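You operate a simulated robot arm through the tools that you are given. There is no shell and no other tool. Be economical: measure what you need, move in short steps, check, and stop when the job is done.

Carry out the task below with a simulated robot arm. There is one attempt and no reset: what you move stays moved.

TASK
Put the inox test piece in the test block, shut the cover and log the block on the table scale.
Fine: the block from the holder; leave it on the plate.
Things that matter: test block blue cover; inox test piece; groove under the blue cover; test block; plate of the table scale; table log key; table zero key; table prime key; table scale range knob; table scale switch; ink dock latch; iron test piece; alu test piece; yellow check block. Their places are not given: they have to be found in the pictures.

It is judged by the outcome, as a careful person would: the job done as asked, and still so three seconds after it is handed in. It fails if anything else is knocked over, pushed out of place, dropped, spilled or broken.

THE ROBOT
A 7-joint arm with a two-finger parallel gripper, fixed in place. Base frame: the origin is at the foot of the arm, x ahead of it, y to its left, z up; the work surface is at about z = 0. Lengths are in mm, angles in rad, forces in N, time in s.
With the tool pointing down near the work surface it reaches from about 220 to 580 mm from the base axis. Its first joint turns from -1.152 to 1.152 rad. Payload 2.5 kg.
Tool frame: the origin (TCP) lies between the finger pads and is the grasp point; the fingertips stand 23 mm ahead of it; z points along the fingers, y is the line along which they close. The gripper opens to 94 mm. The fingers are 38 mm wide and 10 mm thick; the gripper's body (54 by 96 mm) begins 39 mm behind the TCP.
Orientation is that of the tool frame in the base frame, as a unit quaternion [x, y, z, w]. With the fingers straight down and closing along the base's y, the tool's x points along the base's -x, its y along +y and its z along -z.

THE INTERFACE
- The arm moves only by the tool jog_arm. Its argument "deltas" is a list of rows, each a list of 3 entries, a list of its own where there are three numbers: the shift along the base's x, y, z in mm, then the turn, a rotation vector about the base's x, y, z in rad, then the gripper command, from -1 (shut) to 1 (fully open), values between in proportion. In form: [[[dx, dy, dz], [wx, wy, wz], fingers], ...]. A call has 1 to 20 rows; each row shifts and turns the commanded pose from where the row before left it. A row lasts 0.2 s, in which the tool goes at most 50 mm and 0.15 rad; a call with a longer step from one row to the next is refused whole, and so is a gripper value outside its range. A pose out of reach is approached as far as the arm can. The call stops where the force on the tool passes 40 N (or 10 N more than at its start, if that is more) or the arm is blocked; 0.2 s more then pass. The fingers move at their own pace (about 108 mm/s each) and stop on an object; they squeeze with about 30 N. The grip force told is the motor's: it shows also when the fingers shut on nothing. Time passes only in rows, and 0.2 s behind the last, so rows that do not move let the fingers close. It gives the time, the measured TCP pose, the force on the tool (base axes), the opening and the grip force at its end, in the units of the frame above (readings bear some noise), and new pictures: "views" is both (left out), scene, wrist or none.
- Cameras (640 x 400 px; columns grow to the right, rows downward): "scene" is fixed at [75.5, -389.6, 552.5]; the picture's right is [1.00, -0.04, 0.00], its down [-0.02, -0.49, -0.87] and it looks along [0.03, 0.87, -0.49] (base axes); focal length 327 px, centre (320, 200). "wrist" rides on the gripper at [-39, 0, -44] in the tool frame; the picture's right is [0.00, -1.00, 0.00], its down [0.97, 0.00, -0.24] and it looks along [0.24, 0.00, 0.97] (tool axes); focal length 218 px, centre (320, 200).
- measure_at(camera, pixels): there is no depth. For up to 12 entries [column, row, z] of the newest picture of that camera ("zoom" is the newest enlarged one), the place [x, y] in the base frame at which the ray of that pixel passes the height z, good to about 3 mm. No time passes.
- close_up(camera, box): a new picture of the part [left, top, right, bottom] of that camera's present view, enlarged. No time passes.
- close_job(): hands the job in; it is judged then, once.

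Work in short steps. Measure before you move; look again where a grasp or a placing could have gone wrong, and mend it. You have 80 turns and 120 pictures in all, those below and enlarged ones among them. Open the gripper and draw the arm clear of the work before you hand the job in, unless the task says otherwise; then end with one line.

The tools are called by a JSON object that holds its "op" and its "data". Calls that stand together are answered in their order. jog_arm: Moves the arm, as the interface text tells. Its arguments: {"type":"object","properties":{"deltas":{"type":"array","items":{"type":"array"}},"views":{"type":"string","enum":["both","scene","wrist","none"]}},"required":["deltas"]} The other tools are called the same way: measure_at (camera, pixels) gives the place at which the rays of pixels pass given heights; close_up (camera, box) takes an enlarged picture of a part of a camera's view; close_job () hands the job in.

At the start:

```text
t: 0.0
eef_pos: [262.2, 311.3, 280.6]
ee_rot: [0.0, 1.0, 0.0, 0.0]
contact_force: [0.2, 0.0, -0.1]
finger_gap: 94.1
gripper_force: 0.1
```

scene: 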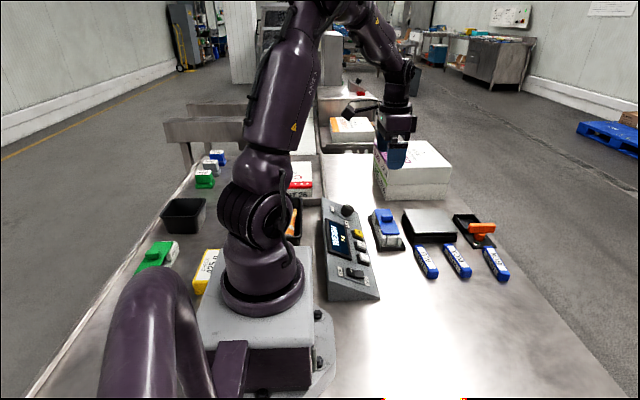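
wrist: 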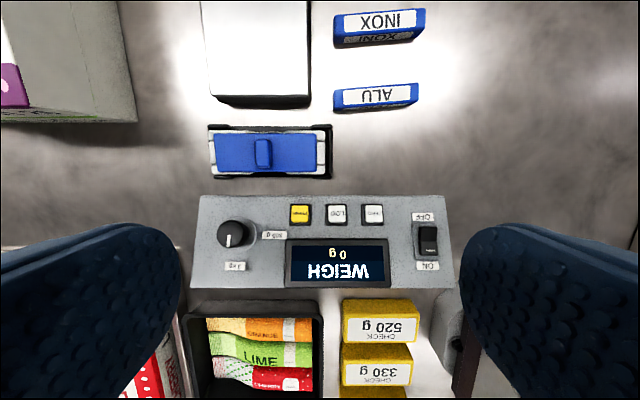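

The scene shows the console, block in its holder at (385,230), plate at (430,222) and three test pieces. I take enlarged views to read the labels.

{"op": "close_up", "data": {"camera": "scene", "box": [310, 180, 530, 310]}}

{"op": "close_up", "data": {"camera": "wrist", "box": [180, 0, 460, 300]}}

{"op": "measure_at", "data": {"camera": "wrist", "pixels": [[264, 152, 40], [214, 135, 40], [314, 170, 40], [332, 178, 0], [380, 20, 15], [335, 15, 15], [425, 12, 15], [376, 95, 15], [256, 100, 20], [210, 95, 20], [310, 97, 20], [338, 213, 30]]}}

```text
2.91 times, centred on (420, 245) of scene
```

zoom: 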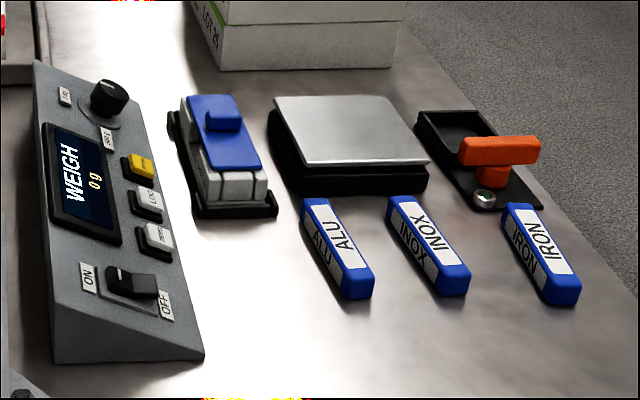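

```text
1.33 times, centred on (320, 150) of wrist
```

zoom: 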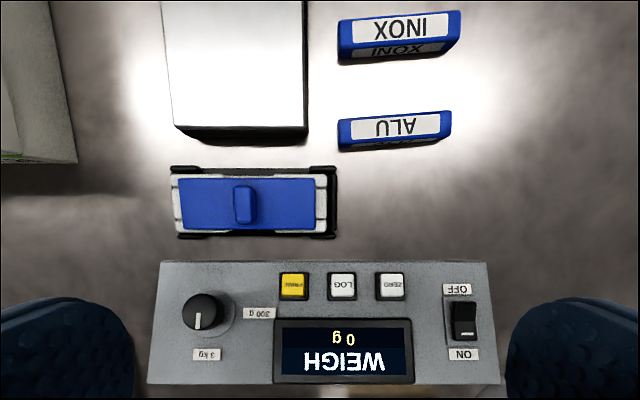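

```text
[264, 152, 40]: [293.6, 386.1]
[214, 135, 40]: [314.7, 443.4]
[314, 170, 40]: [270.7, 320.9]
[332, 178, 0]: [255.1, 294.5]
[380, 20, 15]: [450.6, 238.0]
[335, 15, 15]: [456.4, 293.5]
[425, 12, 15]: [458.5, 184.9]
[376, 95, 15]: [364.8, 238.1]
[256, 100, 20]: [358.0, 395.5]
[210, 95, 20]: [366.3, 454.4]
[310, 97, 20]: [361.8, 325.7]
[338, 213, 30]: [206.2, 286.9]
```

The display reads WEIGH 0 g, and the inox piece is the middle one. I move over the block to see how the cover works and where the knob stands.

{"op": "jog_arm", "data": {"deltas": [[[10, 25, -30], [0, 0, 0], 1], [[10, 25, -30], [0, 0, 0], 1], [[5, 20, -30], [0, 0, 0], 1], [[0, 0, 0], [0, 0, 0], 1]]}}

{"op": "close_up", "data": {"camera": "wrist", "box": [180, 60, 460, 340]}}

{"op": "close_up", "data": {"camera": "scene", "box": [360, 195, 420, 260]}}

```text
t: 1.0
eef_pos: [286.0, 382.3, 189.0]
ee_rot: [0.0, 1.0, 0.0, 0.0]
contact_force: [-0.3, -0.2, -0.5]
finger_gap: 93.9
gripper_force: 0.0
```

scene: 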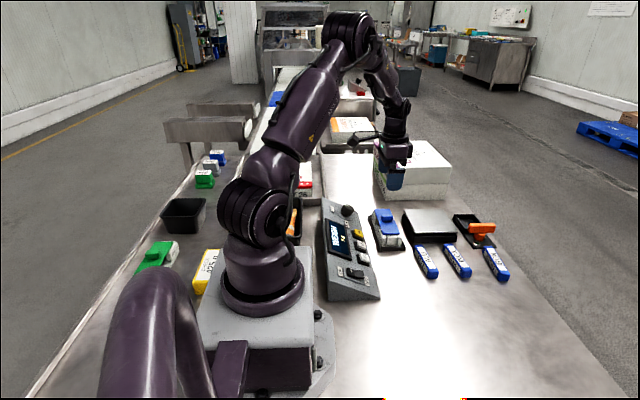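
wrist: 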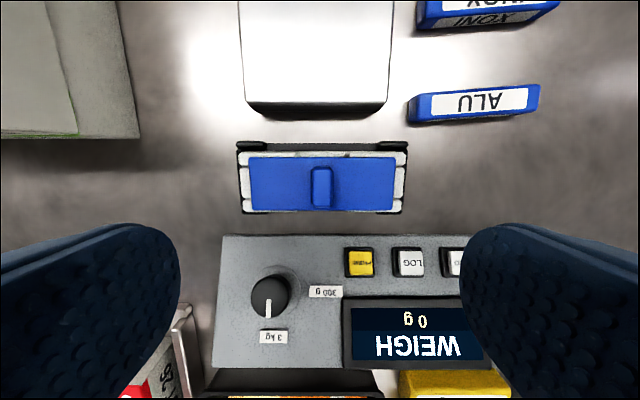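

```text
1.43 times, centred on (320, 200) of wrist
```

zoom: 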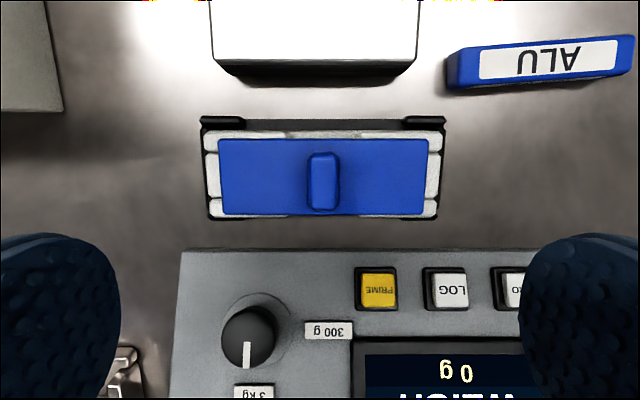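

```text
6.15 times, centred on (390, 228) of scene
```

zoom: 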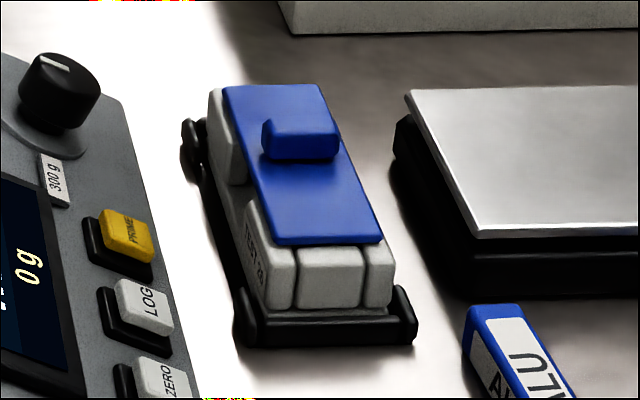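

The knob points at 3 kg. I zoom in on the cover's edges to see whether it slides, hinges or lifts, and measure the block.

{"op": "close_up", "data": {"camera": "wrist", "box": [230, 130, 420, 225]}}

{"op": "measure_at", "data": {"camera": "wrist", "pixels": [[250, 158, 40], [394, 158, 40], [394, 210, 40], [240, 152, 40], [404, 152, 40], [322, 168, 50], [322, 208, 50], [312, 188, 50], [332, 188, 50], [408, 97, 18], [540, 86, 18], [474, 103, 18]]}}

{"op": "measure_at", "data": {"camera": "scene", "pixels": [[396, 208, 55], [385, 209, 50], [371, 209, 40], [381, 241, 40], [396, 241, 40], [383, 249, 0], [398, 249, 0], [437, 247, 18], [471, 278, 18]]}}

```text
3.37 times, centred on (325, 178) of wrist
```

zoom: 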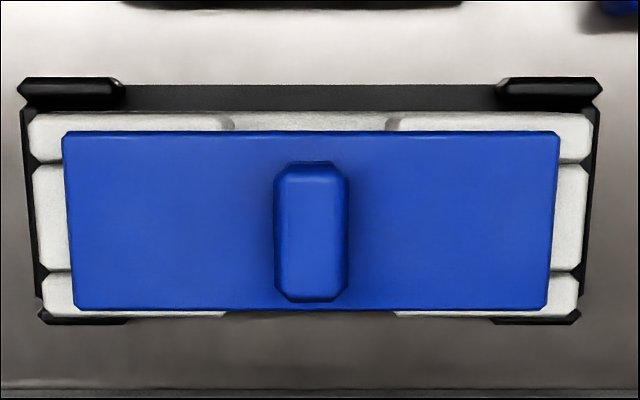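

```text
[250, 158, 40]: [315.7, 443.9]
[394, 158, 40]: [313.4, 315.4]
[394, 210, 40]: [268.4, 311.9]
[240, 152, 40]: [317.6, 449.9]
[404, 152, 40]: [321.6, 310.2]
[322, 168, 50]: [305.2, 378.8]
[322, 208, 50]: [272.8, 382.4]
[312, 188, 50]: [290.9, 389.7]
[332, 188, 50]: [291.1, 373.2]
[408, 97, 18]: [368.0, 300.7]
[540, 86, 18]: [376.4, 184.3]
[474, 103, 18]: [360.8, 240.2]
```

```text
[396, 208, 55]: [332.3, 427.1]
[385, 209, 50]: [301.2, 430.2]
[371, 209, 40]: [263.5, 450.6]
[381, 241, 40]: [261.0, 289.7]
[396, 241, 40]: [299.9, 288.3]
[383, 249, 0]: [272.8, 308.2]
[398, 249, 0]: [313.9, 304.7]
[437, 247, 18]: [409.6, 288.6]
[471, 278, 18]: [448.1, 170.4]
```

I triangulate heights using the cover's near edge, seen at scene (383.2,235.3)/(399.8,234.5) and wrist (394,~158/210).

{"op": "measure_at", "data": {"camera": "scene", "pixels": [[383.2, 235.3, 40], [383.2, 235.3, 55], [399.8, 234.5, 40], [399.8, 234.5, 55], [384.5, 221, 50], [384.5, 221, 65], [373.5, 213.5, 55], [406, 219, 55], [383, 219, 55], [437.5, 246, 12], [450, 244, 18], [470, 278, 18]]}}

{"op": "measure_at", "data": {"camera": "wrist", "pixels": [[391, 159, 40], [391, 159, 55], [388, 210, 40], [388, 210, 55], [244, 158, 55], [250, 210, 55], [312, 188, 70], [332, 188, 70], [322, 168, 70], [322, 208, 70], [238, 146, 0], [408, 146, 0]]}}

```text
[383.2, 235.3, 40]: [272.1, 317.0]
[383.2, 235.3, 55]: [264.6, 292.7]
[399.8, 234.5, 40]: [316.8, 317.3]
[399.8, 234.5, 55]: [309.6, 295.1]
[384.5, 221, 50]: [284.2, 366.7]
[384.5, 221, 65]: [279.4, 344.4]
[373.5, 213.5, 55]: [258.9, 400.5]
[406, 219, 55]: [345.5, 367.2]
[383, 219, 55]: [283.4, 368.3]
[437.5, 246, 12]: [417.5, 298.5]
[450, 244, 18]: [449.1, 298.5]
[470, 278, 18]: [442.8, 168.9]
```

```text
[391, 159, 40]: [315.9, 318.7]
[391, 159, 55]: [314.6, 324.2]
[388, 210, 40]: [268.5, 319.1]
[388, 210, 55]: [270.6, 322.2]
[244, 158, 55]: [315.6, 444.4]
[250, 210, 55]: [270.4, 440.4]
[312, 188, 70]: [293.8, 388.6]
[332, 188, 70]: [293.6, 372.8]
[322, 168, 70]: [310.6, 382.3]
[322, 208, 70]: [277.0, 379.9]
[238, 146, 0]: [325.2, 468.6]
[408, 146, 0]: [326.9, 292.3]
```

The cover's top is near z=40, centred at (292,381), with a handle across it about 16 mm wide in y. I go down over the handle, staying above the cover.

{"op": "jog_arm", "data": {"deltas": [[[5, -1, -40], [0, 0, 0], 0.2], [[0, 0, -40], [0, 0, 0], -0.2], [[0, 0, -20], [0, 0, 0], -0.2], [[0, 0, -10], [0, 0, 0], -0.2], [[0, 0, 0], [0, 0, 0], -0.2]]}}

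{"op": "close_up", "data": {"camera": "scene", "box": [360, 175, 440, 255]}}

```text
t: 2.2
eef_pos: [292.0, 380.7, 78.3]
ee_rot: [0.0, 1.0, 0.0, 0.0]
contact_force: [0.2, -0.5, 0.1]
finger_gap: 37.7
gripper_force: 0.1
```

scene: 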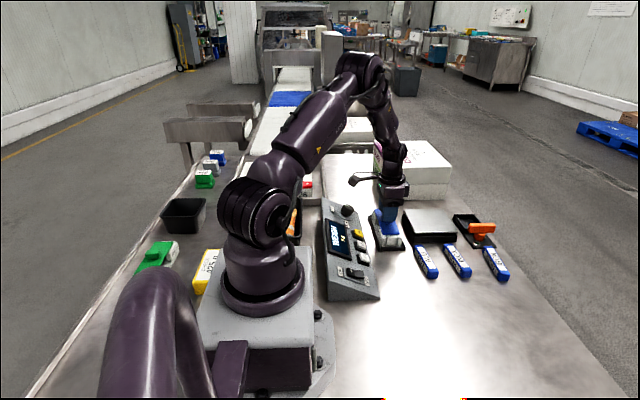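
wrist: 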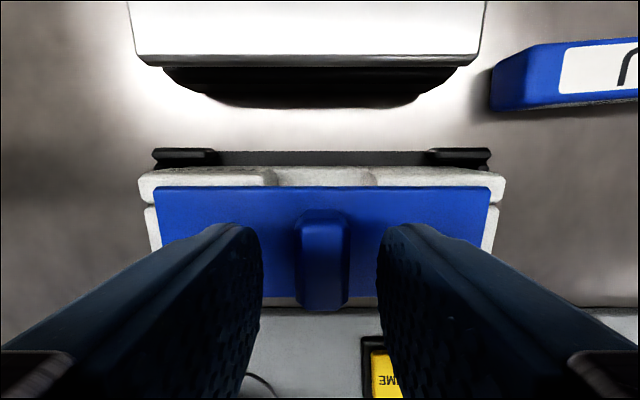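

```text
5.00 times, centred on (400, 215) of scene
```

zoom: 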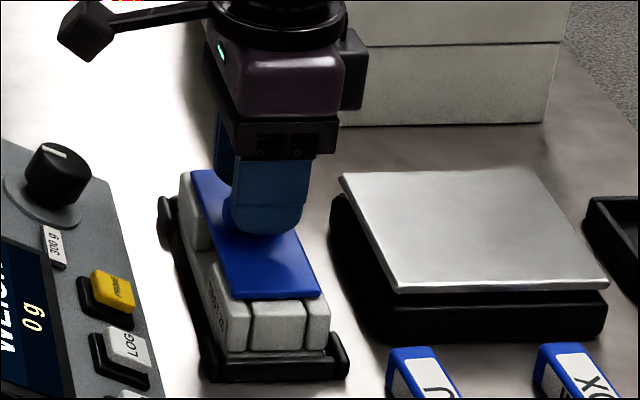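

Fingers straddle the handle. I lower 10 mm and close on it, then lift slightly to see how the cover behaves.

{"op": "jog_arm", "data": {"deltas": [[[0, 0, -10], [0, 0, 0], -0.2], [[0, 0, 0], [0, 0, 0], -1], [[0, 0, 0], [0, 0, 0], -1], [[0, 0, 0], [0, 0, 0], -1]], "views": "wrist"}}

{"op": "jog_arm", "data": {"deltas": [[[0, 0, 4], [0, 0, 0], -1], [[0, 0, 4], [0, 0, 0], -1], [[0, 0, 0], [0, 0, 0], -1]]}}

{"op": "close_up", "data": {"camera": "scene", "box": [360, 175, 440, 255]}}

```text
t: 3.2
eef_pos: [291.0, 382.1, 69.3]
ee_rot: [0.001, 1.0, 0.0, 0.0]
contact_force: [0.5, 0.7, 0.8]
finger_gap: 17.1
gripper_force: 30.1
```

wrist: 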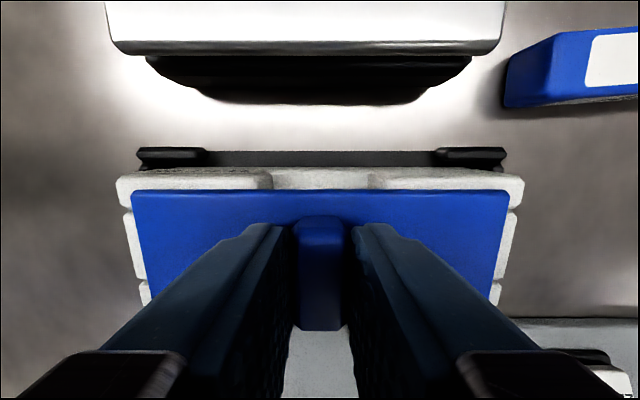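

```text
t: 4.0
eef_pos: [292.4, 379.9, 77.2]
ee_rot: [0.0, 1.0, 0.0, 0.0]
contact_force: [0.0, 0.1, -3.6]
finger_gap: 17.1
gripper_force: 29.9
```

scene: 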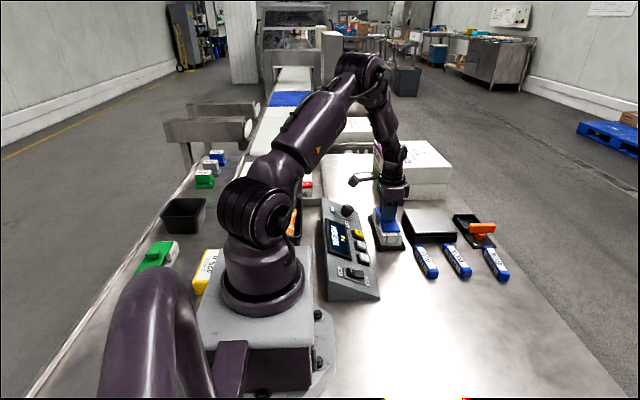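
wrist: 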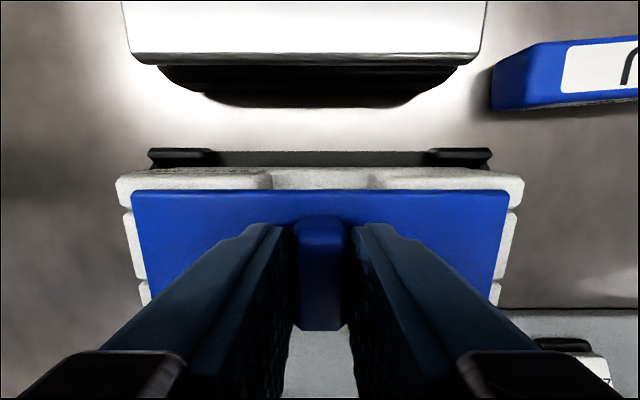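

```text
5.00 times, centred on (400, 215) of scene
```

zoom: 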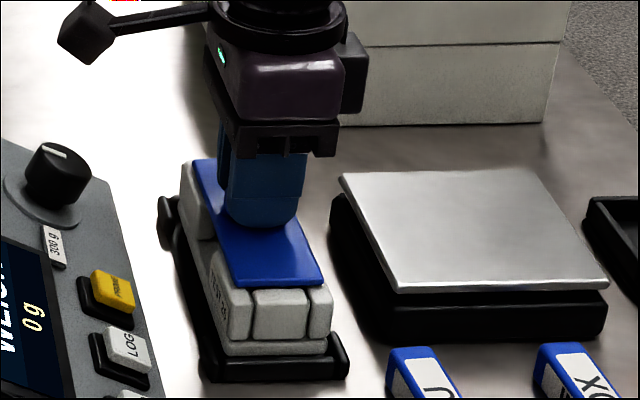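

The whole block rises with the handle, so the cover is held by a slide. I set it back down, then push gently along y to find the slide direction.

{"op": "jog_arm", "data": {"deltas": [[[0, 0, -4], [0, 0, 0], -1], [[0, 0, -4], [0, 0, 0], -1], [[0, 0, 0], [0, 0, 0], -1]], "views": "none"}}

{"op": "jog_arm", "data": {"deltas": [[[0, 4, 0], [0, 0, 0], -1], [[0, 4, 0], [0, 0, 0], -1], [[0, 4, 0], [0, 0, 0], -1], [[0, 0, 0], [0, 0, 0], -1]], "views": "wrist"}}

{"op": "close_up", "data": {"camera": "scene", "box": [360, 175, 440, 255]}}

```text
t: 4.8
eef_pos: [291.2, 380.7, 69.4]
ee_rot: [0.0, 1.0, 0.0, 0.0]
contact_force: [-2.0, -2.5, 7.5]
finger_gap: 17.1
gripper_force: 30.1
```

```text
t: 5.5
eef_pos: [293.4, 384.0, 69.2]
ee_rot: [0.001, 1.0, -0.008, -0.002]
contact_force: [-4.3, -11.1, 8.5]
finger_gap: 17.4
gripper_force: 29.6
stopped in row 3: the force on the tool passed its limit (the readings are from after the stop); the commanded pose is now the measured one
```

wrist: 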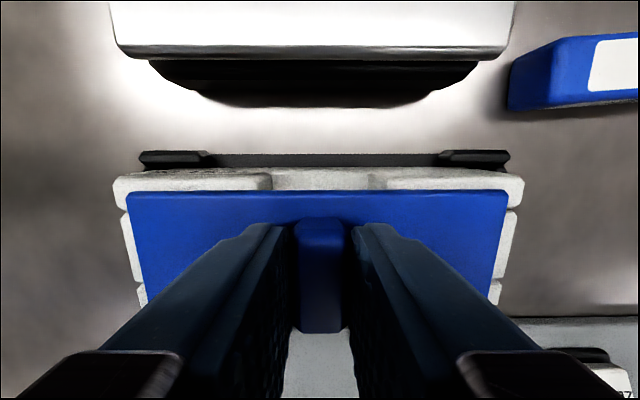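

```text
5.00 times, centred on (400, 215) of scene
```

zoom: 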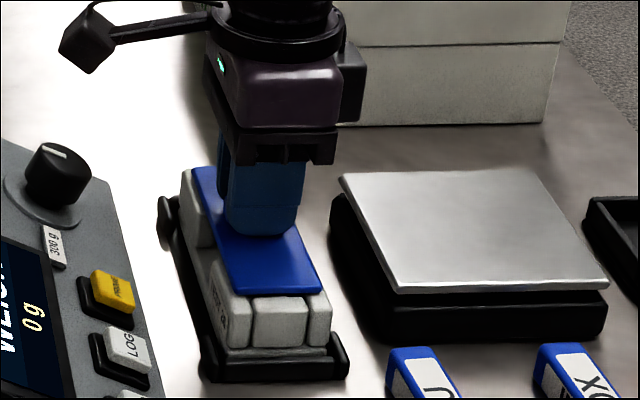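

+y is blocked. I try the opposite way.

{"op": "jog_arm", "data": {"deltas": [[[0, -3, 0], [0, 0, 0], -1], [[0, -3, 0], [0, 0, 0], -1], [[0, -4, 0], [0, 0, 0], -1], [[0, -4, 0], [0, 0, 0], -1], [[0, 0, 0], [0, 0, 0], -1]], "views": "wrist"}}

{"op": "close_up", "data": {"camera": "scene", "box": [360, 175, 440, 255]}}

```text
t: 6.7
eef_pos: [293.7, 371.7, 70.4]
ee_rot: [0.001, 1.0, -0.006, -0.001]
contact_force: [-1.5, -0.9, -2.1]
finger_gap: 17.2
gripper_force: 30.0
```

wrist: 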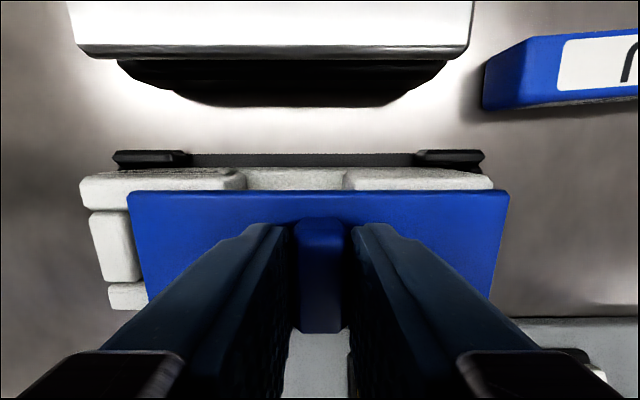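

```text
5.00 times, centred on (400, 215) of scene
```

zoom: 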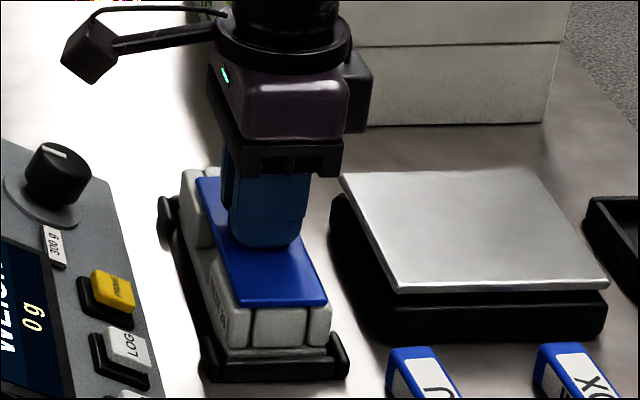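

The cover slides toward -y. I keep sliding in small steps, watching force.

{"op": "jog_arm", "data": {"deltas": [[[0, -5, 0], [0, 0, 0], -1], [[0, -5, 0], [0, 0, 0], -1], [[0, -5, 0], [0, 0, 0], -1], [[0, -5, 0], [0, 0, 0], -1], [[0, -5, 0], [0, 0, 0], -1], [[0, -5, 0], [0, 0, 0], -1], [[0, -5, 0], [0, 0, 0], -1], [[0, 0, 0], [0, 0, 0], -1]], "views": "wrist"}}

{"op": "close_up", "data": {"camera": "scene", "box": [360, 175, 440, 255]}}

```text
t: 8.5
eef_pos: [293.3, 335.2, 69.8]
ee_rot: [0.002, 1.0, -0.005, -0.001]
contact_force: [0.6, 0.2, -0.5]
finger_gap: 17.1
gripper_force: 30.3
```

wrist: 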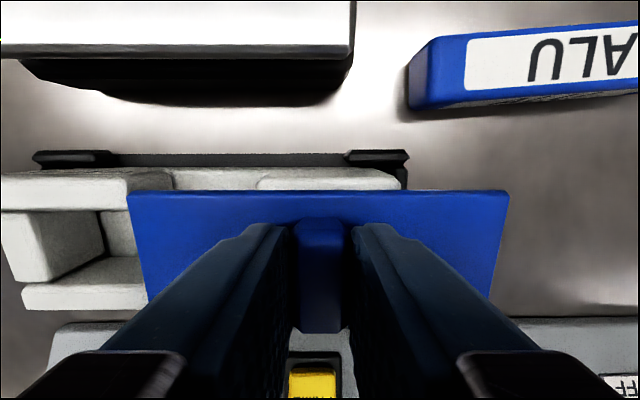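

```text
5.00 times, centred on (400, 215) of scene
```

zoom: 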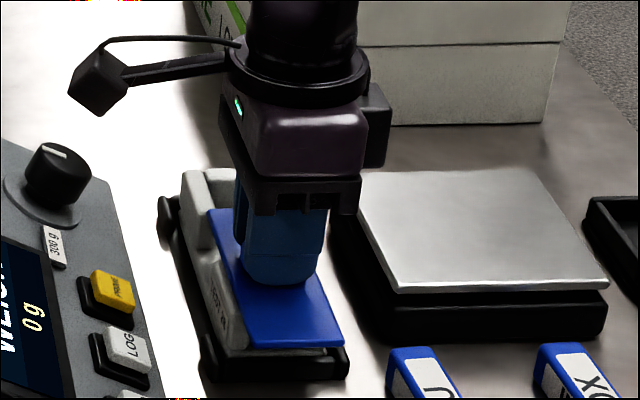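

{"op": "jog_arm", "data": {"deltas": [[[0, -5, 0], [0, 0, 0], -1], [[0, -5, 0], [0, 0, 0], -1], [[0, -5, 0], [0, 0, 0], -1], [[0, -5, 0], [0, 0, 0], -1], [[0, -5, 0], [0, 0, 0], -1], [[0, -5, 0], [0, 0, 0], -1], [[0, -5, 0], [0, 0, 0], -1], [[0, 0, 0], [0, 0, 0], -1]], "views": "wrist"}}

{"op": "close_up", "data": {"camera": "scene", "box": [360, 185, 440, 265]}}

```text
t: 10.3
eef_pos: [292.1, 300.5, 69.4]
ee_rot: [0.001, 1.0, -0.005, -0.001]
contact_force: [-2.9, 0.2, 7.7]
finger_gap: 17.2
gripper_force: 29.9
```

wrist: 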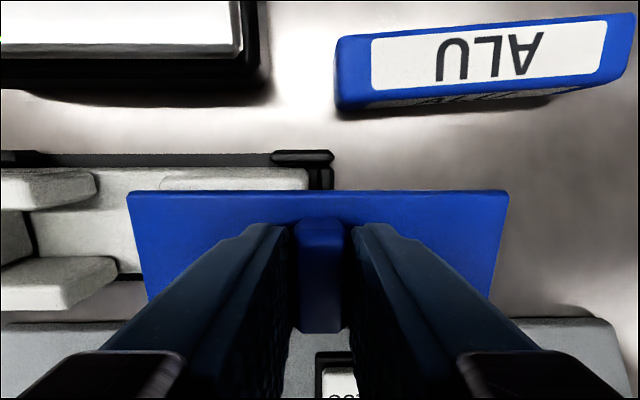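

```text
5.00 times, centred on (400, 225) of scene
```

zoom: 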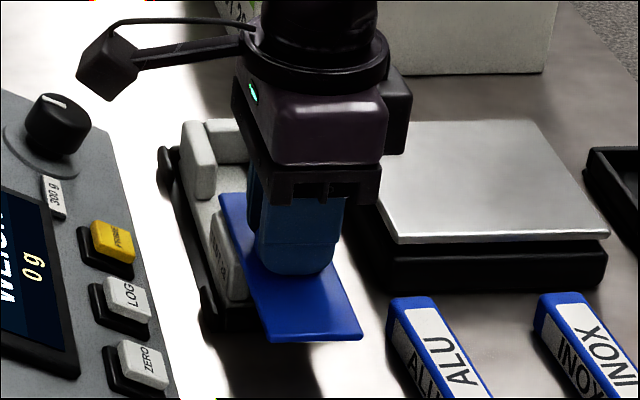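

{"op": "jog_arm", "data": {"deltas": [[[0, -5, 0], [0, 0, 0], -1], [[0, -5, 0], [0, 0, 0], -1], [[0, -5, 0], [0, 0, 0], -1], [[0, -5, 0], [0, 0, 0], -1], [[0, -5, 0], [0, 0, 0], -1], [[0, 0, 0], [0, 0, 0], -1]], "views": "wrist"}}

{"op": "close_up", "data": {"camera": "scene", "box": [360, 185, 440, 265]}}

```text
t: 11.7
eef_pos: [293.8, 274.9, 68.3]
ee_rot: [0.001, 1.0, -0.007, -0.002]
contact_force: [-5.1, 0.9, 12.9]
finger_gap: 17.1
gripper_force: 30.5
```

wrist: 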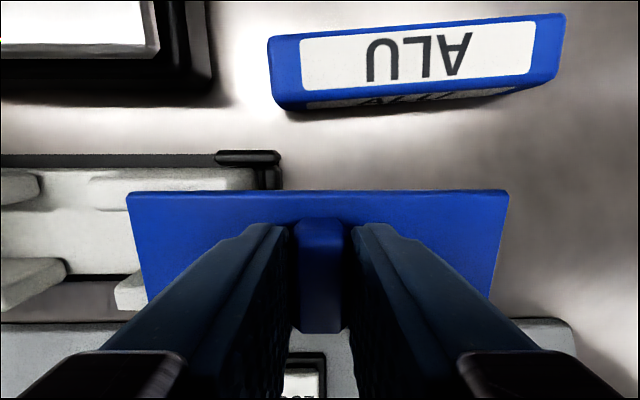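

```text
5.00 times, centred on (400, 225) of scene
```

zoom: 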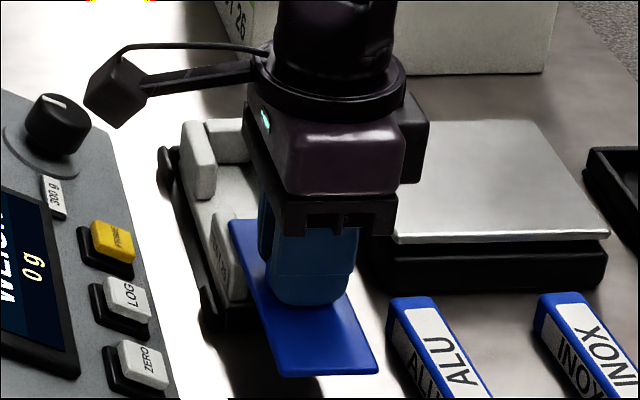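

Upward force is growing, so I ease up 1 mm while sliding on.

{"op": "jog_arm", "data": {"deltas": [[[0, -4, 0.7], [0, 0, 0], -1], [[0, -4, 0.5], [0, 0, 0], -1], [[0, -4, 0.3], [0, 0, 0], -1], [[0, 0, 0], [0, 0, 0], -1]], "views": "wrist"}}

{"op": "close_up", "data": {"camera": "scene", "box": [360, 185, 440, 265]}}

```text
t: 12.7
eef_pos: [292.8, 263.1, 72.4]
ee_rot: [0.002, 1.0, -0.006, -0.001]
contact_force: [-0.5, -0.4, -0.9]
finger_gap: 17.2
gripper_force: 30.2
```

wrist: 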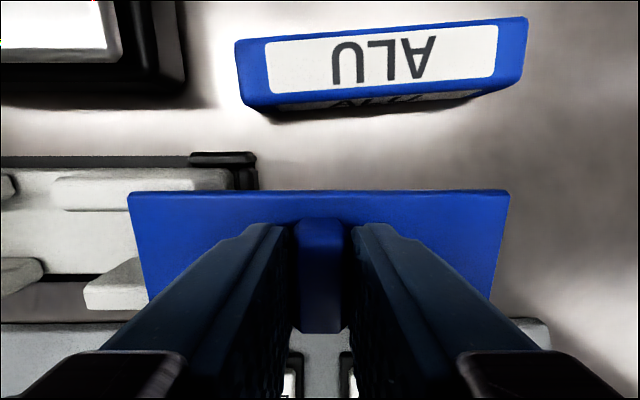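

```text
5.00 times, centred on (400, 225) of scene
```

zoom: 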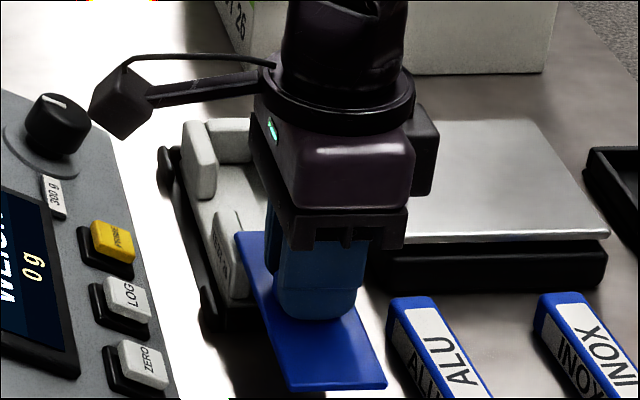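

The cover came free (force ~0, z rose). I lift it and carry it to the empty table around (300,200).

{"op": "jog_arm", "data": {"deltas": [[[0, -10, 10], [0, 0, 0], -1], [[0, -10, 15], [0, 0, 0], -1], [[4, -20, 10], [0, 0, 0], -1], [[4, -20, 0], [0, 0, 0], -1], [[0, 0, 0], [0, 0, 0], -1]]}}

{"op": "close_up", "data": {"camera": "scene", "box": [360, 185, 460, 285]}}

```text
t: 13.9
eef_pos: [302.5, 203.2, 104.7]
ee_rot: [0.001, 1.0, -0.005, -0.001]
contact_force: [-0.2, 0.6, -3.3]
finger_gap: 17.3
gripper_force: 30.1
```

scene: 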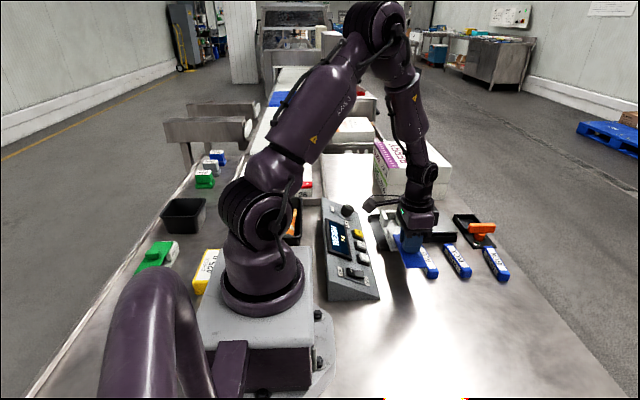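
wrist: 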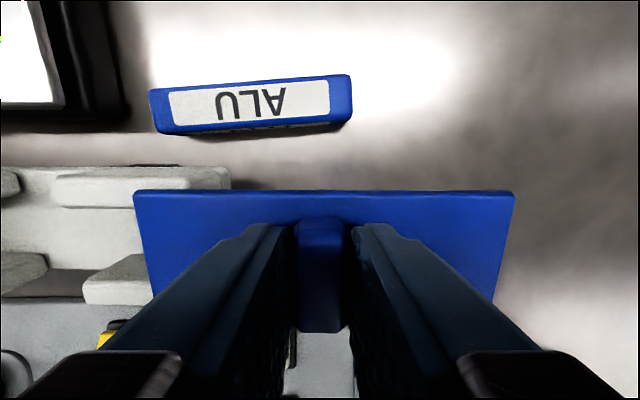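

```text
4.00 times, centred on (410, 235) of scene
```

zoom: 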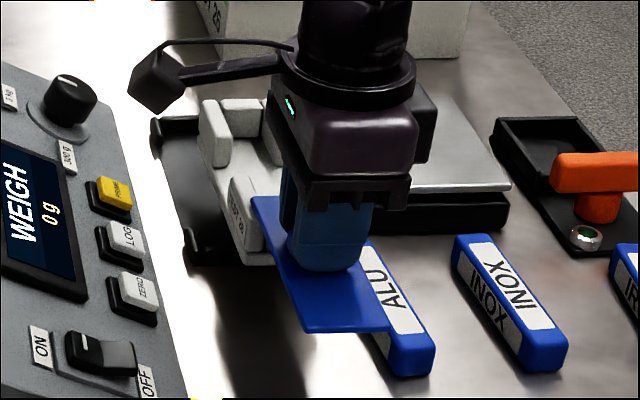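

The reading of -3.3 N and the picture show the block is hanging from the cover: the cover is captive. I look closely before putting it back.

{"op": "close_up", "data": {"camera": "wrist", "box": [0, 120, 320, 320]}}

{"op": "close_up", "data": {"camera": "scene", "box": [375, 195, 435, 255]}}

```text
2.00 times, centred on (160, 220) of wrist
```

zoom: 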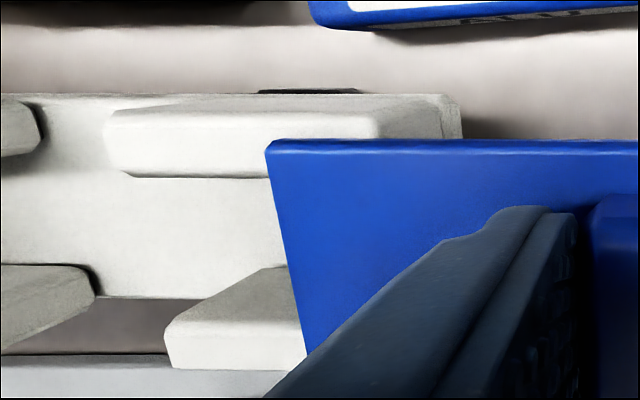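

```text
6.67 times, centred on (405, 225) of scene
```

zoom: 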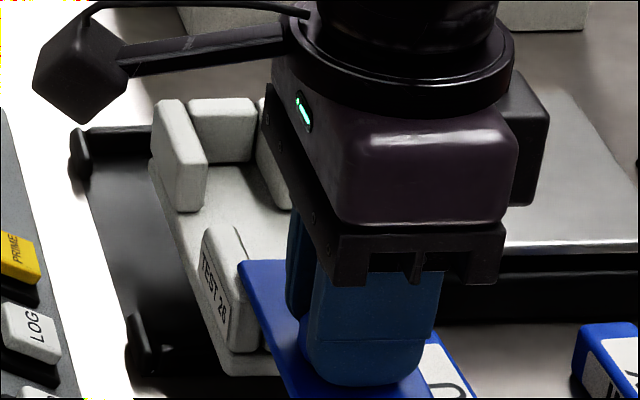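

The holder has not moved (corner still at ~(369,216)). The relative position of cover and block matches that at y=263, so I return to exactly (292.8,263.1) and lower back into the holder.

{"op": "jog_arm", "data": {"deltas": [[[-3, 20, 0], [0, 0, 0], -1], [[-3, 20, 0], [0, 0, 0], -1], [[-3.7, 19.9, 0], [0, 0, 0], -1], [[0, 0, -12], [0, 0, 0], -1], [[0, 0, -8], [0, 0, 0], -1], [[0, 0, 0], [0, 0, 0], -1]], "views": "wrist"}}

{"op": "close_up", "data": {"camera": "scene", "box": [360, 190, 430, 260]}}

```text
t: 15.3
eef_pos: [291.0, 266.3, 85.3]
ee_rot: [0.002, 1.0, -0.005, -0.001]
contact_force: [0.2, -0.6, -0.9]
finger_gap: 17.2
gripper_force: 29.8
```

wrist: 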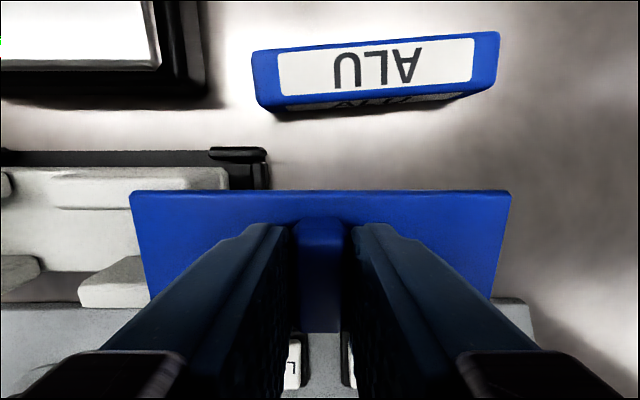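

```text
5.71 times, centred on (395, 225) of scene
```

zoom: 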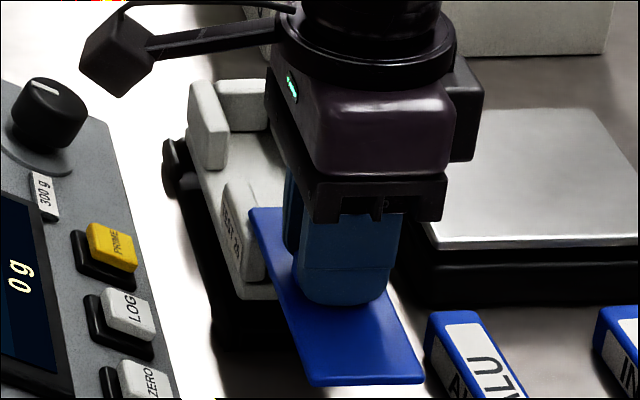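

The far end of the block has already touched in the tray and the near end hangs. I lower slowly to the seated height.

{"op": "jog_arm", "data": {"deltas": [[[0, 0, -3], [0, 0, 0], -1], [[0, 0, -3], [0, 0, 0], -1], [[0, 0, -3], [0, 0, 0], -1], [[0, 0, -3], [0, 0, 0], -1], [[0, 0, 0], [0, 0, 0], -1]], "views": "wrist"}}

{"op": "close_up", "data": {"camera": "scene", "box": [360, 190, 430, 260]}}

```text
t: 16.5
eef_pos: [291.1, 263.4, 72.6]
ee_rot: [0.001, 1.0, -0.005, 0.0]
contact_force: [0.6, -0.7, 1.1]
finger_gap: 17.7
gripper_force: 30.0
```

wrist: 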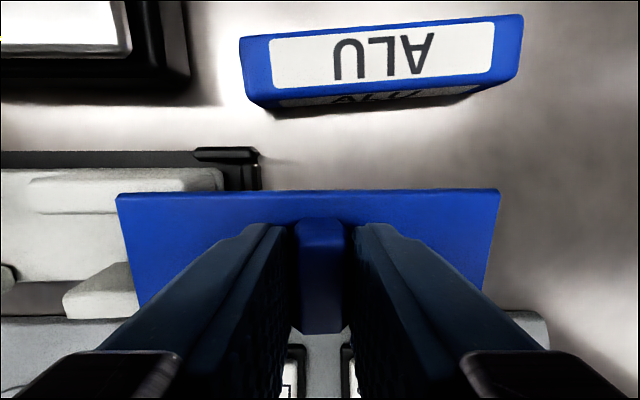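

```text
5.71 times, centred on (395, 225) of scene
```

zoom: 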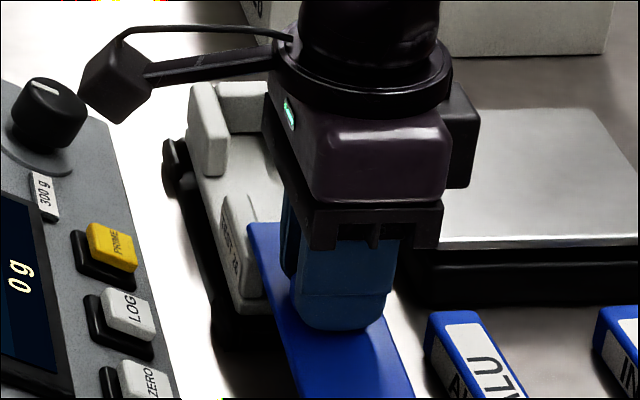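

The block appears ~5 mm too far +y, with its far end perched on the tray's back bar. I zoom to be sure.

{"op": "close_up", "data": {"camera": "wrist", "box": [0, 120, 320, 320]}}

{"op": "close_up", "data": {"camera": "scene", "box": [365, 195, 405, 255]}}

```text
2.00 times, centred on (160, 220) of wrist
```

zoom: 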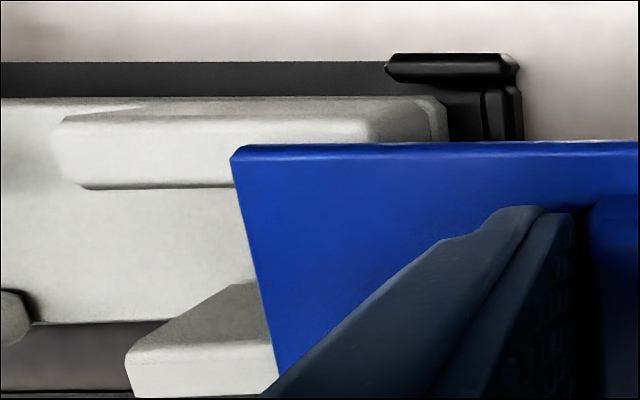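

```text
6.67 times, centred on (385, 225) of scene
```

zoom: 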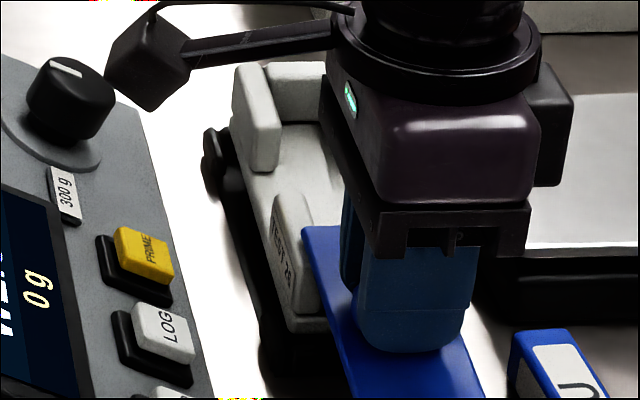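

The block sits ~10 mm too far +y (gap to the front bar). I lift again to clear it and judge the tilt.

{"op": "jog_arm", "data": {"deltas": [[[0, 0, 8], [0, 0, 0], -1], [[0, 0, 12], [0, 0, 0], -1], [[0, 0, 15], [0, 0, 0], -1], [[0, 0, 0], [0, 0, 0], -1]], "views": "wrist"}}

{"op": "close_up", "data": {"camera": "scene", "box": [360, 190, 430, 260]}}

```text
t: 17.5
eef_pos: [291.5, 265.3, 108.0]
ee_rot: [0.001, 1.0, -0.006, -0.001]
contact_force: [-0.8, -1.1, -3.8]
finger_gap: 17.1
gripper_force: 29.8
```

wrist: 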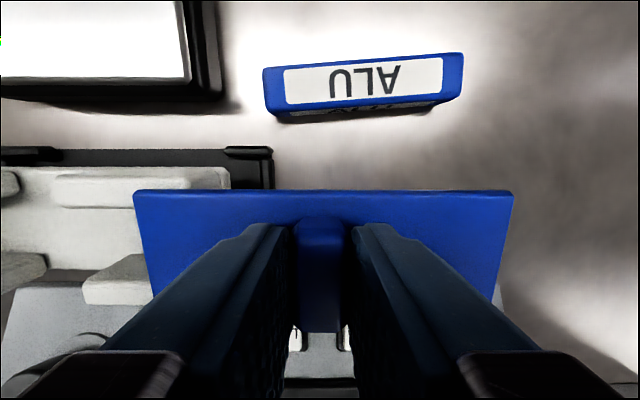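

```text
5.71 times, centred on (395, 225) of scene
```

zoom: 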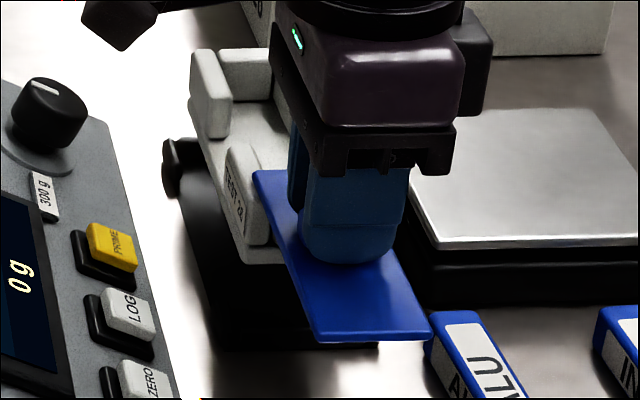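

{"op": "close_up", "data": {"camera": "wrist", "box": [140, 130, 300, 230]}}

{"op": "close_up", "data": {"camera": "scene", "box": [370, 190, 420, 255]}}

{"op": "measure_at", "data": {"camera": "wrist", "pixels": [[231, 178, 50.6], [273, 165, 8], [273, 150, 8]]}}

```text
4.00 times, centred on (220, 180) of wrist
```

zoom: 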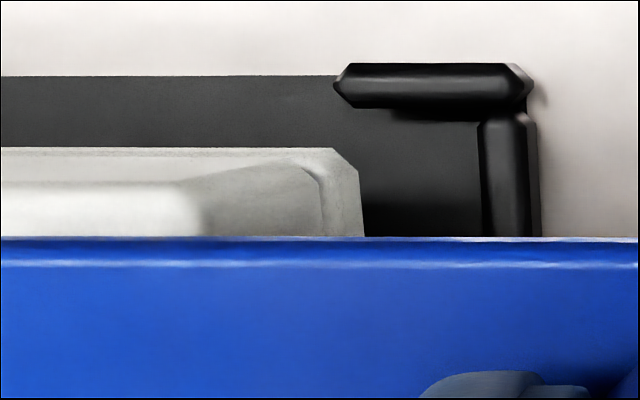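

```text
6.15 times, centred on (395, 222) of scene
```

zoom: 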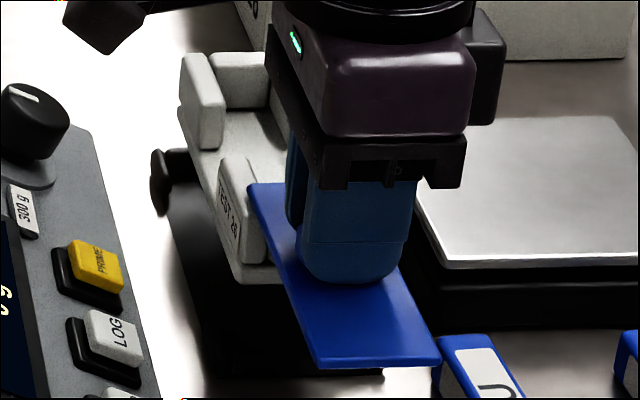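

```text
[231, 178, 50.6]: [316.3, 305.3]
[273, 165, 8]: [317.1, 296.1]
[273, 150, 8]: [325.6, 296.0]
```

The block hangs level. Comparing rows with the earlier seated pictures, it came down ~1.5 mm too far toward -x. I shift x +1.5, y +1 and lower again in small steps.

{"op": "jog_arm", "data": {"deltas": [[[1.5, 1, -10], [0, 0, 0], -1], [[0, 0, -10], [0, 0, 0], -1], [[0, 0, -6], [0, 0, 0], -1], [[0, 0, 0], [0, 0, 0], -1], [[0, 0, 0], [0, 0, 0], -1]], "views": "wrist"}}

{"op": "close_up", "data": {"camera": "scene", "box": [365, 195, 415, 260]}}

{"op": "close_up", "data": {"camera": "wrist", "box": [0, 130, 300, 330]}}

```text
t: 18.7
eef_pos: [292.8, 266.5, 81.3]
ee_rot: [0.001, 1.0, -0.005, 0.0]
contact_force: [0.2, -0.8, 0.4]
finger_gap: 17.1
gripper_force: 29.5
```

wrist: 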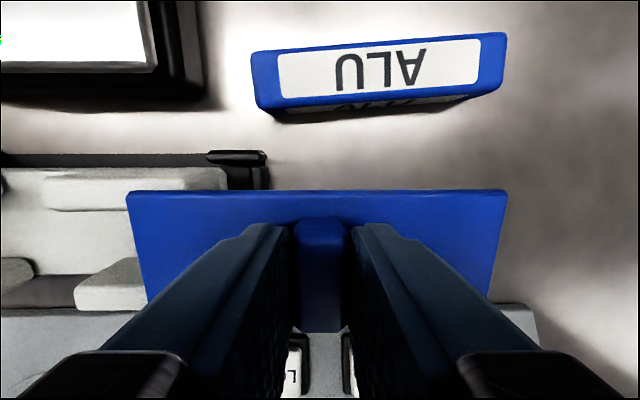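

```text
6.15 times, centred on (390, 228) of scene
```

zoom: 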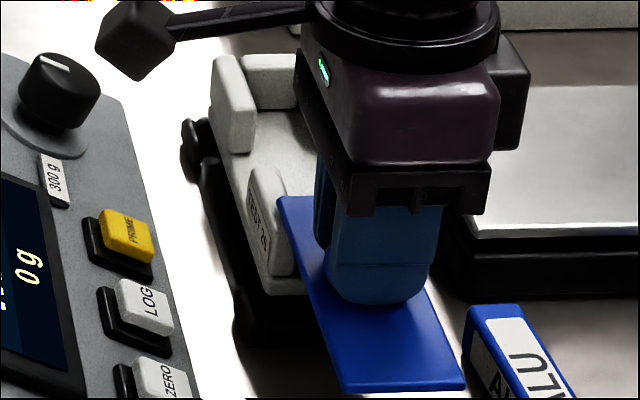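

```text
2.00 times, centred on (150, 230) of wrist
```

zoom: 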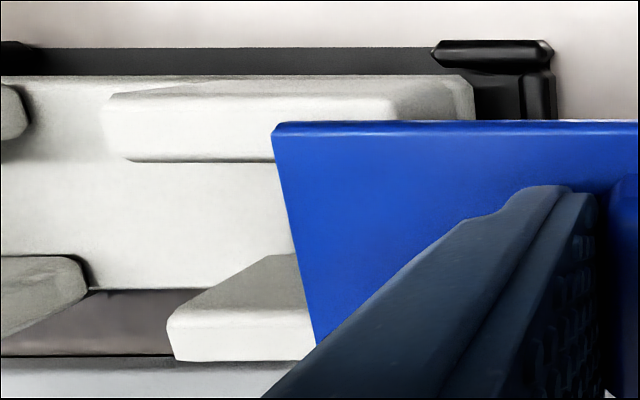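

The cover has tipped the way it would if the block's far end sat on the rear bar (picture shift to the left, col 134→127). I lift, move 4 mm toward -y and lower again.

{"op": "jog_arm", "data": {"deltas": [[[0, 0, 10], [0, 0, 0], -1], [[0, 0, 10], [0, 0, 0], -1], [[0, -5, 0], [0, 0, 0], -1], [[0, 0, -10], [0, 0, 0], -1], [[0, 0, -10], [0, 0, 0], -1], [[0, 0, 0], [0, 0, 0], -1], [[0, 0, 0], [0, 0, 0], -1]], "views": "wrist"}}

{"op": "close_up", "data": {"camera": "scene", "box": [365, 195, 415, 260]}}

```text
t: 20.3
eef_pos: [292.9, 260.5, 81.7]
ee_rot: [0.001, 1.0, -0.006, -0.001]
contact_force: [0.4, 0.5, -3.2]
finger_gap: 17.1
gripper_force: 30.1
```

wrist: 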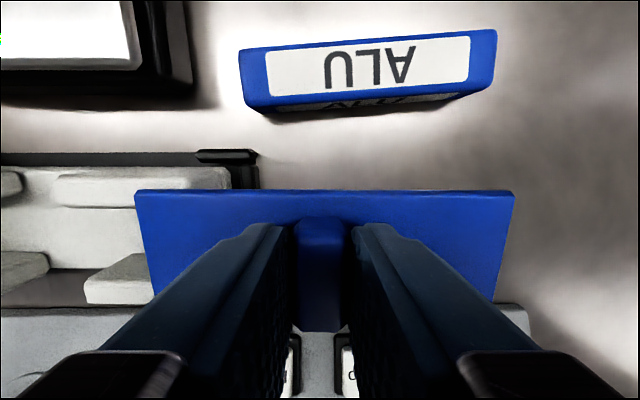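

```text
6.15 times, centred on (390, 228) of scene
```

zoom: 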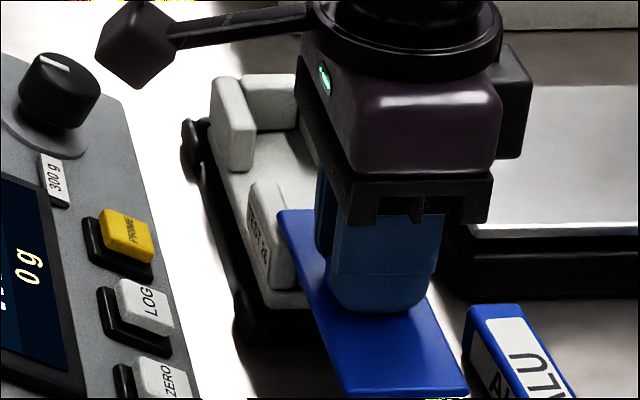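

Now it hangs freely (-3.2 N) at z=82 with the cover level. I lower the remaining way.

{"op": "jog_arm", "data": {"deltas": [[[0, 0, -5], [0, 0, 0], -1], [[0, 0, -4], [0, 0, 0], -1], [[0, 0, 0], [0, 0, 0], -1], [[0, 0, 0], [0, 0, 0], -1]], "views": "wrist"}}

{"op": "close_up", "data": {"camera": "scene", "box": [365, 195, 415, 260]}}

```text
t: 21.3
eef_pos: [292.0, 259.5, 72.8]
ee_rot: [0.001, 1.0, -0.006, -0.002]
contact_force: [-0.1, 0.0, -2.2]
finger_gap: 17.1
gripper_force: 30.0
```

wrist: 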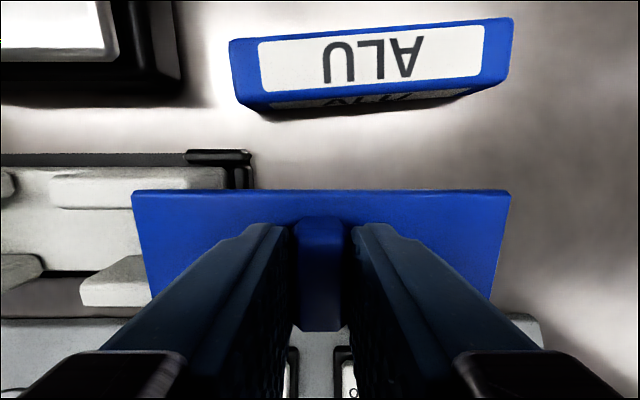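

```text
6.15 times, centred on (390, 228) of scene
```

zoom: 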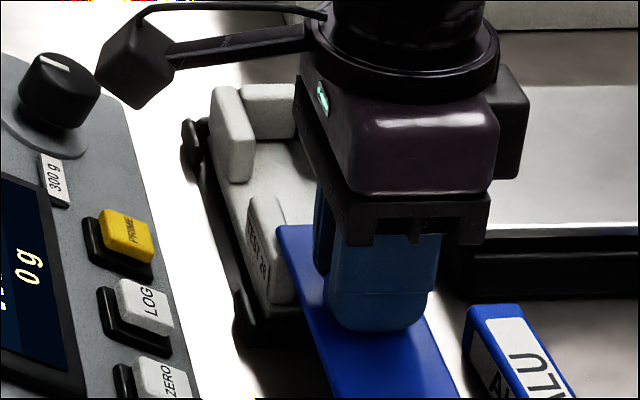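

{"op": "jog_arm", "data": {"deltas": [[[0, 0, -2], [0, 0, 0], -1], [[0, 0, -1.2], [0, 0, 0], -1], [[0, 0, 0], [0, 0, 0], -1], [[0, 0, 0], [0, 0, 0], -1]], "views": "wrist"}}

{"op": "close_up", "data": {"camera": "scene", "box": [365, 195, 415, 260]}}

```text
t: 22.3
eef_pos: [293.5, 258.7, 69.9]
ee_rot: [0.001, 1.0, -0.006, -0.001]
contact_force: [-1.2, -0.6, -1.6]
finger_gap: 17.6
gripper_force: 29.9
```

wrist: 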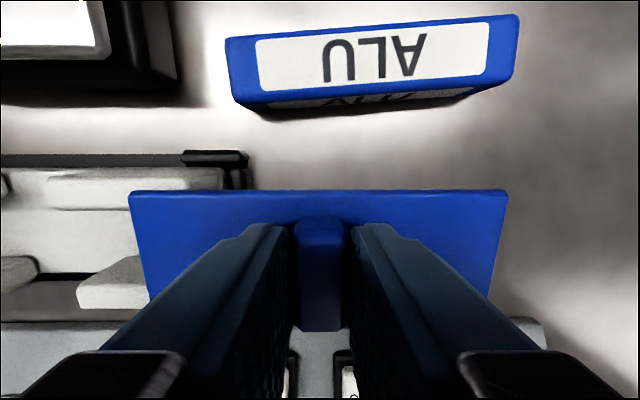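

```text
6.15 times, centred on (390, 228) of scene
```

zoom: 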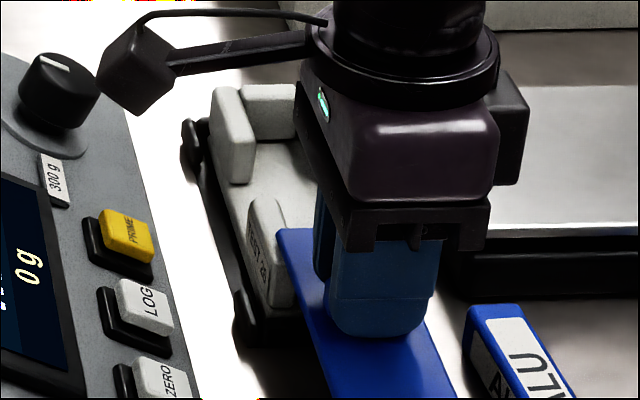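

The far end is seated; the near end is ~2-3 mm high. I lower a little more, then open the fingers partly.

{"op": "jog_arm", "data": {"deltas": [[[0, 0, -1.5], [0, 0, 0], -1], [[0, 0, -1.5], [0, 0, 0], -1], [[0, 0, 0], [0, 0, 0], -1]], "views": "wrist"}}

{"op": "close_up", "data": {"camera": "scene", "box": [365, 195, 415, 260]}}

```text
t: 23.1
eef_pos: [293.4, 260.0, 67.0]
ee_rot: [0.001, 1.0, -0.006, -0.001]
contact_force: [-5.0, -2.6, 19.2]
finger_gap: 17.2
gripper_force: 30.1
```

wrist: 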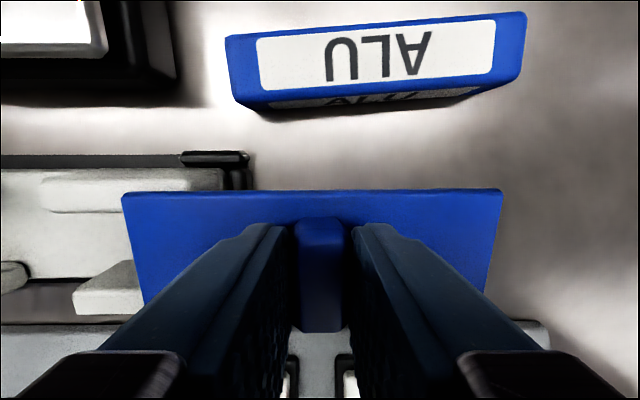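

```text
6.15 times, centred on (390, 228) of scene
```

zoom: 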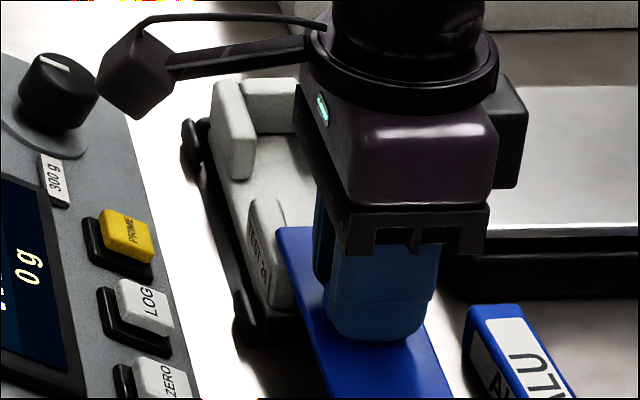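

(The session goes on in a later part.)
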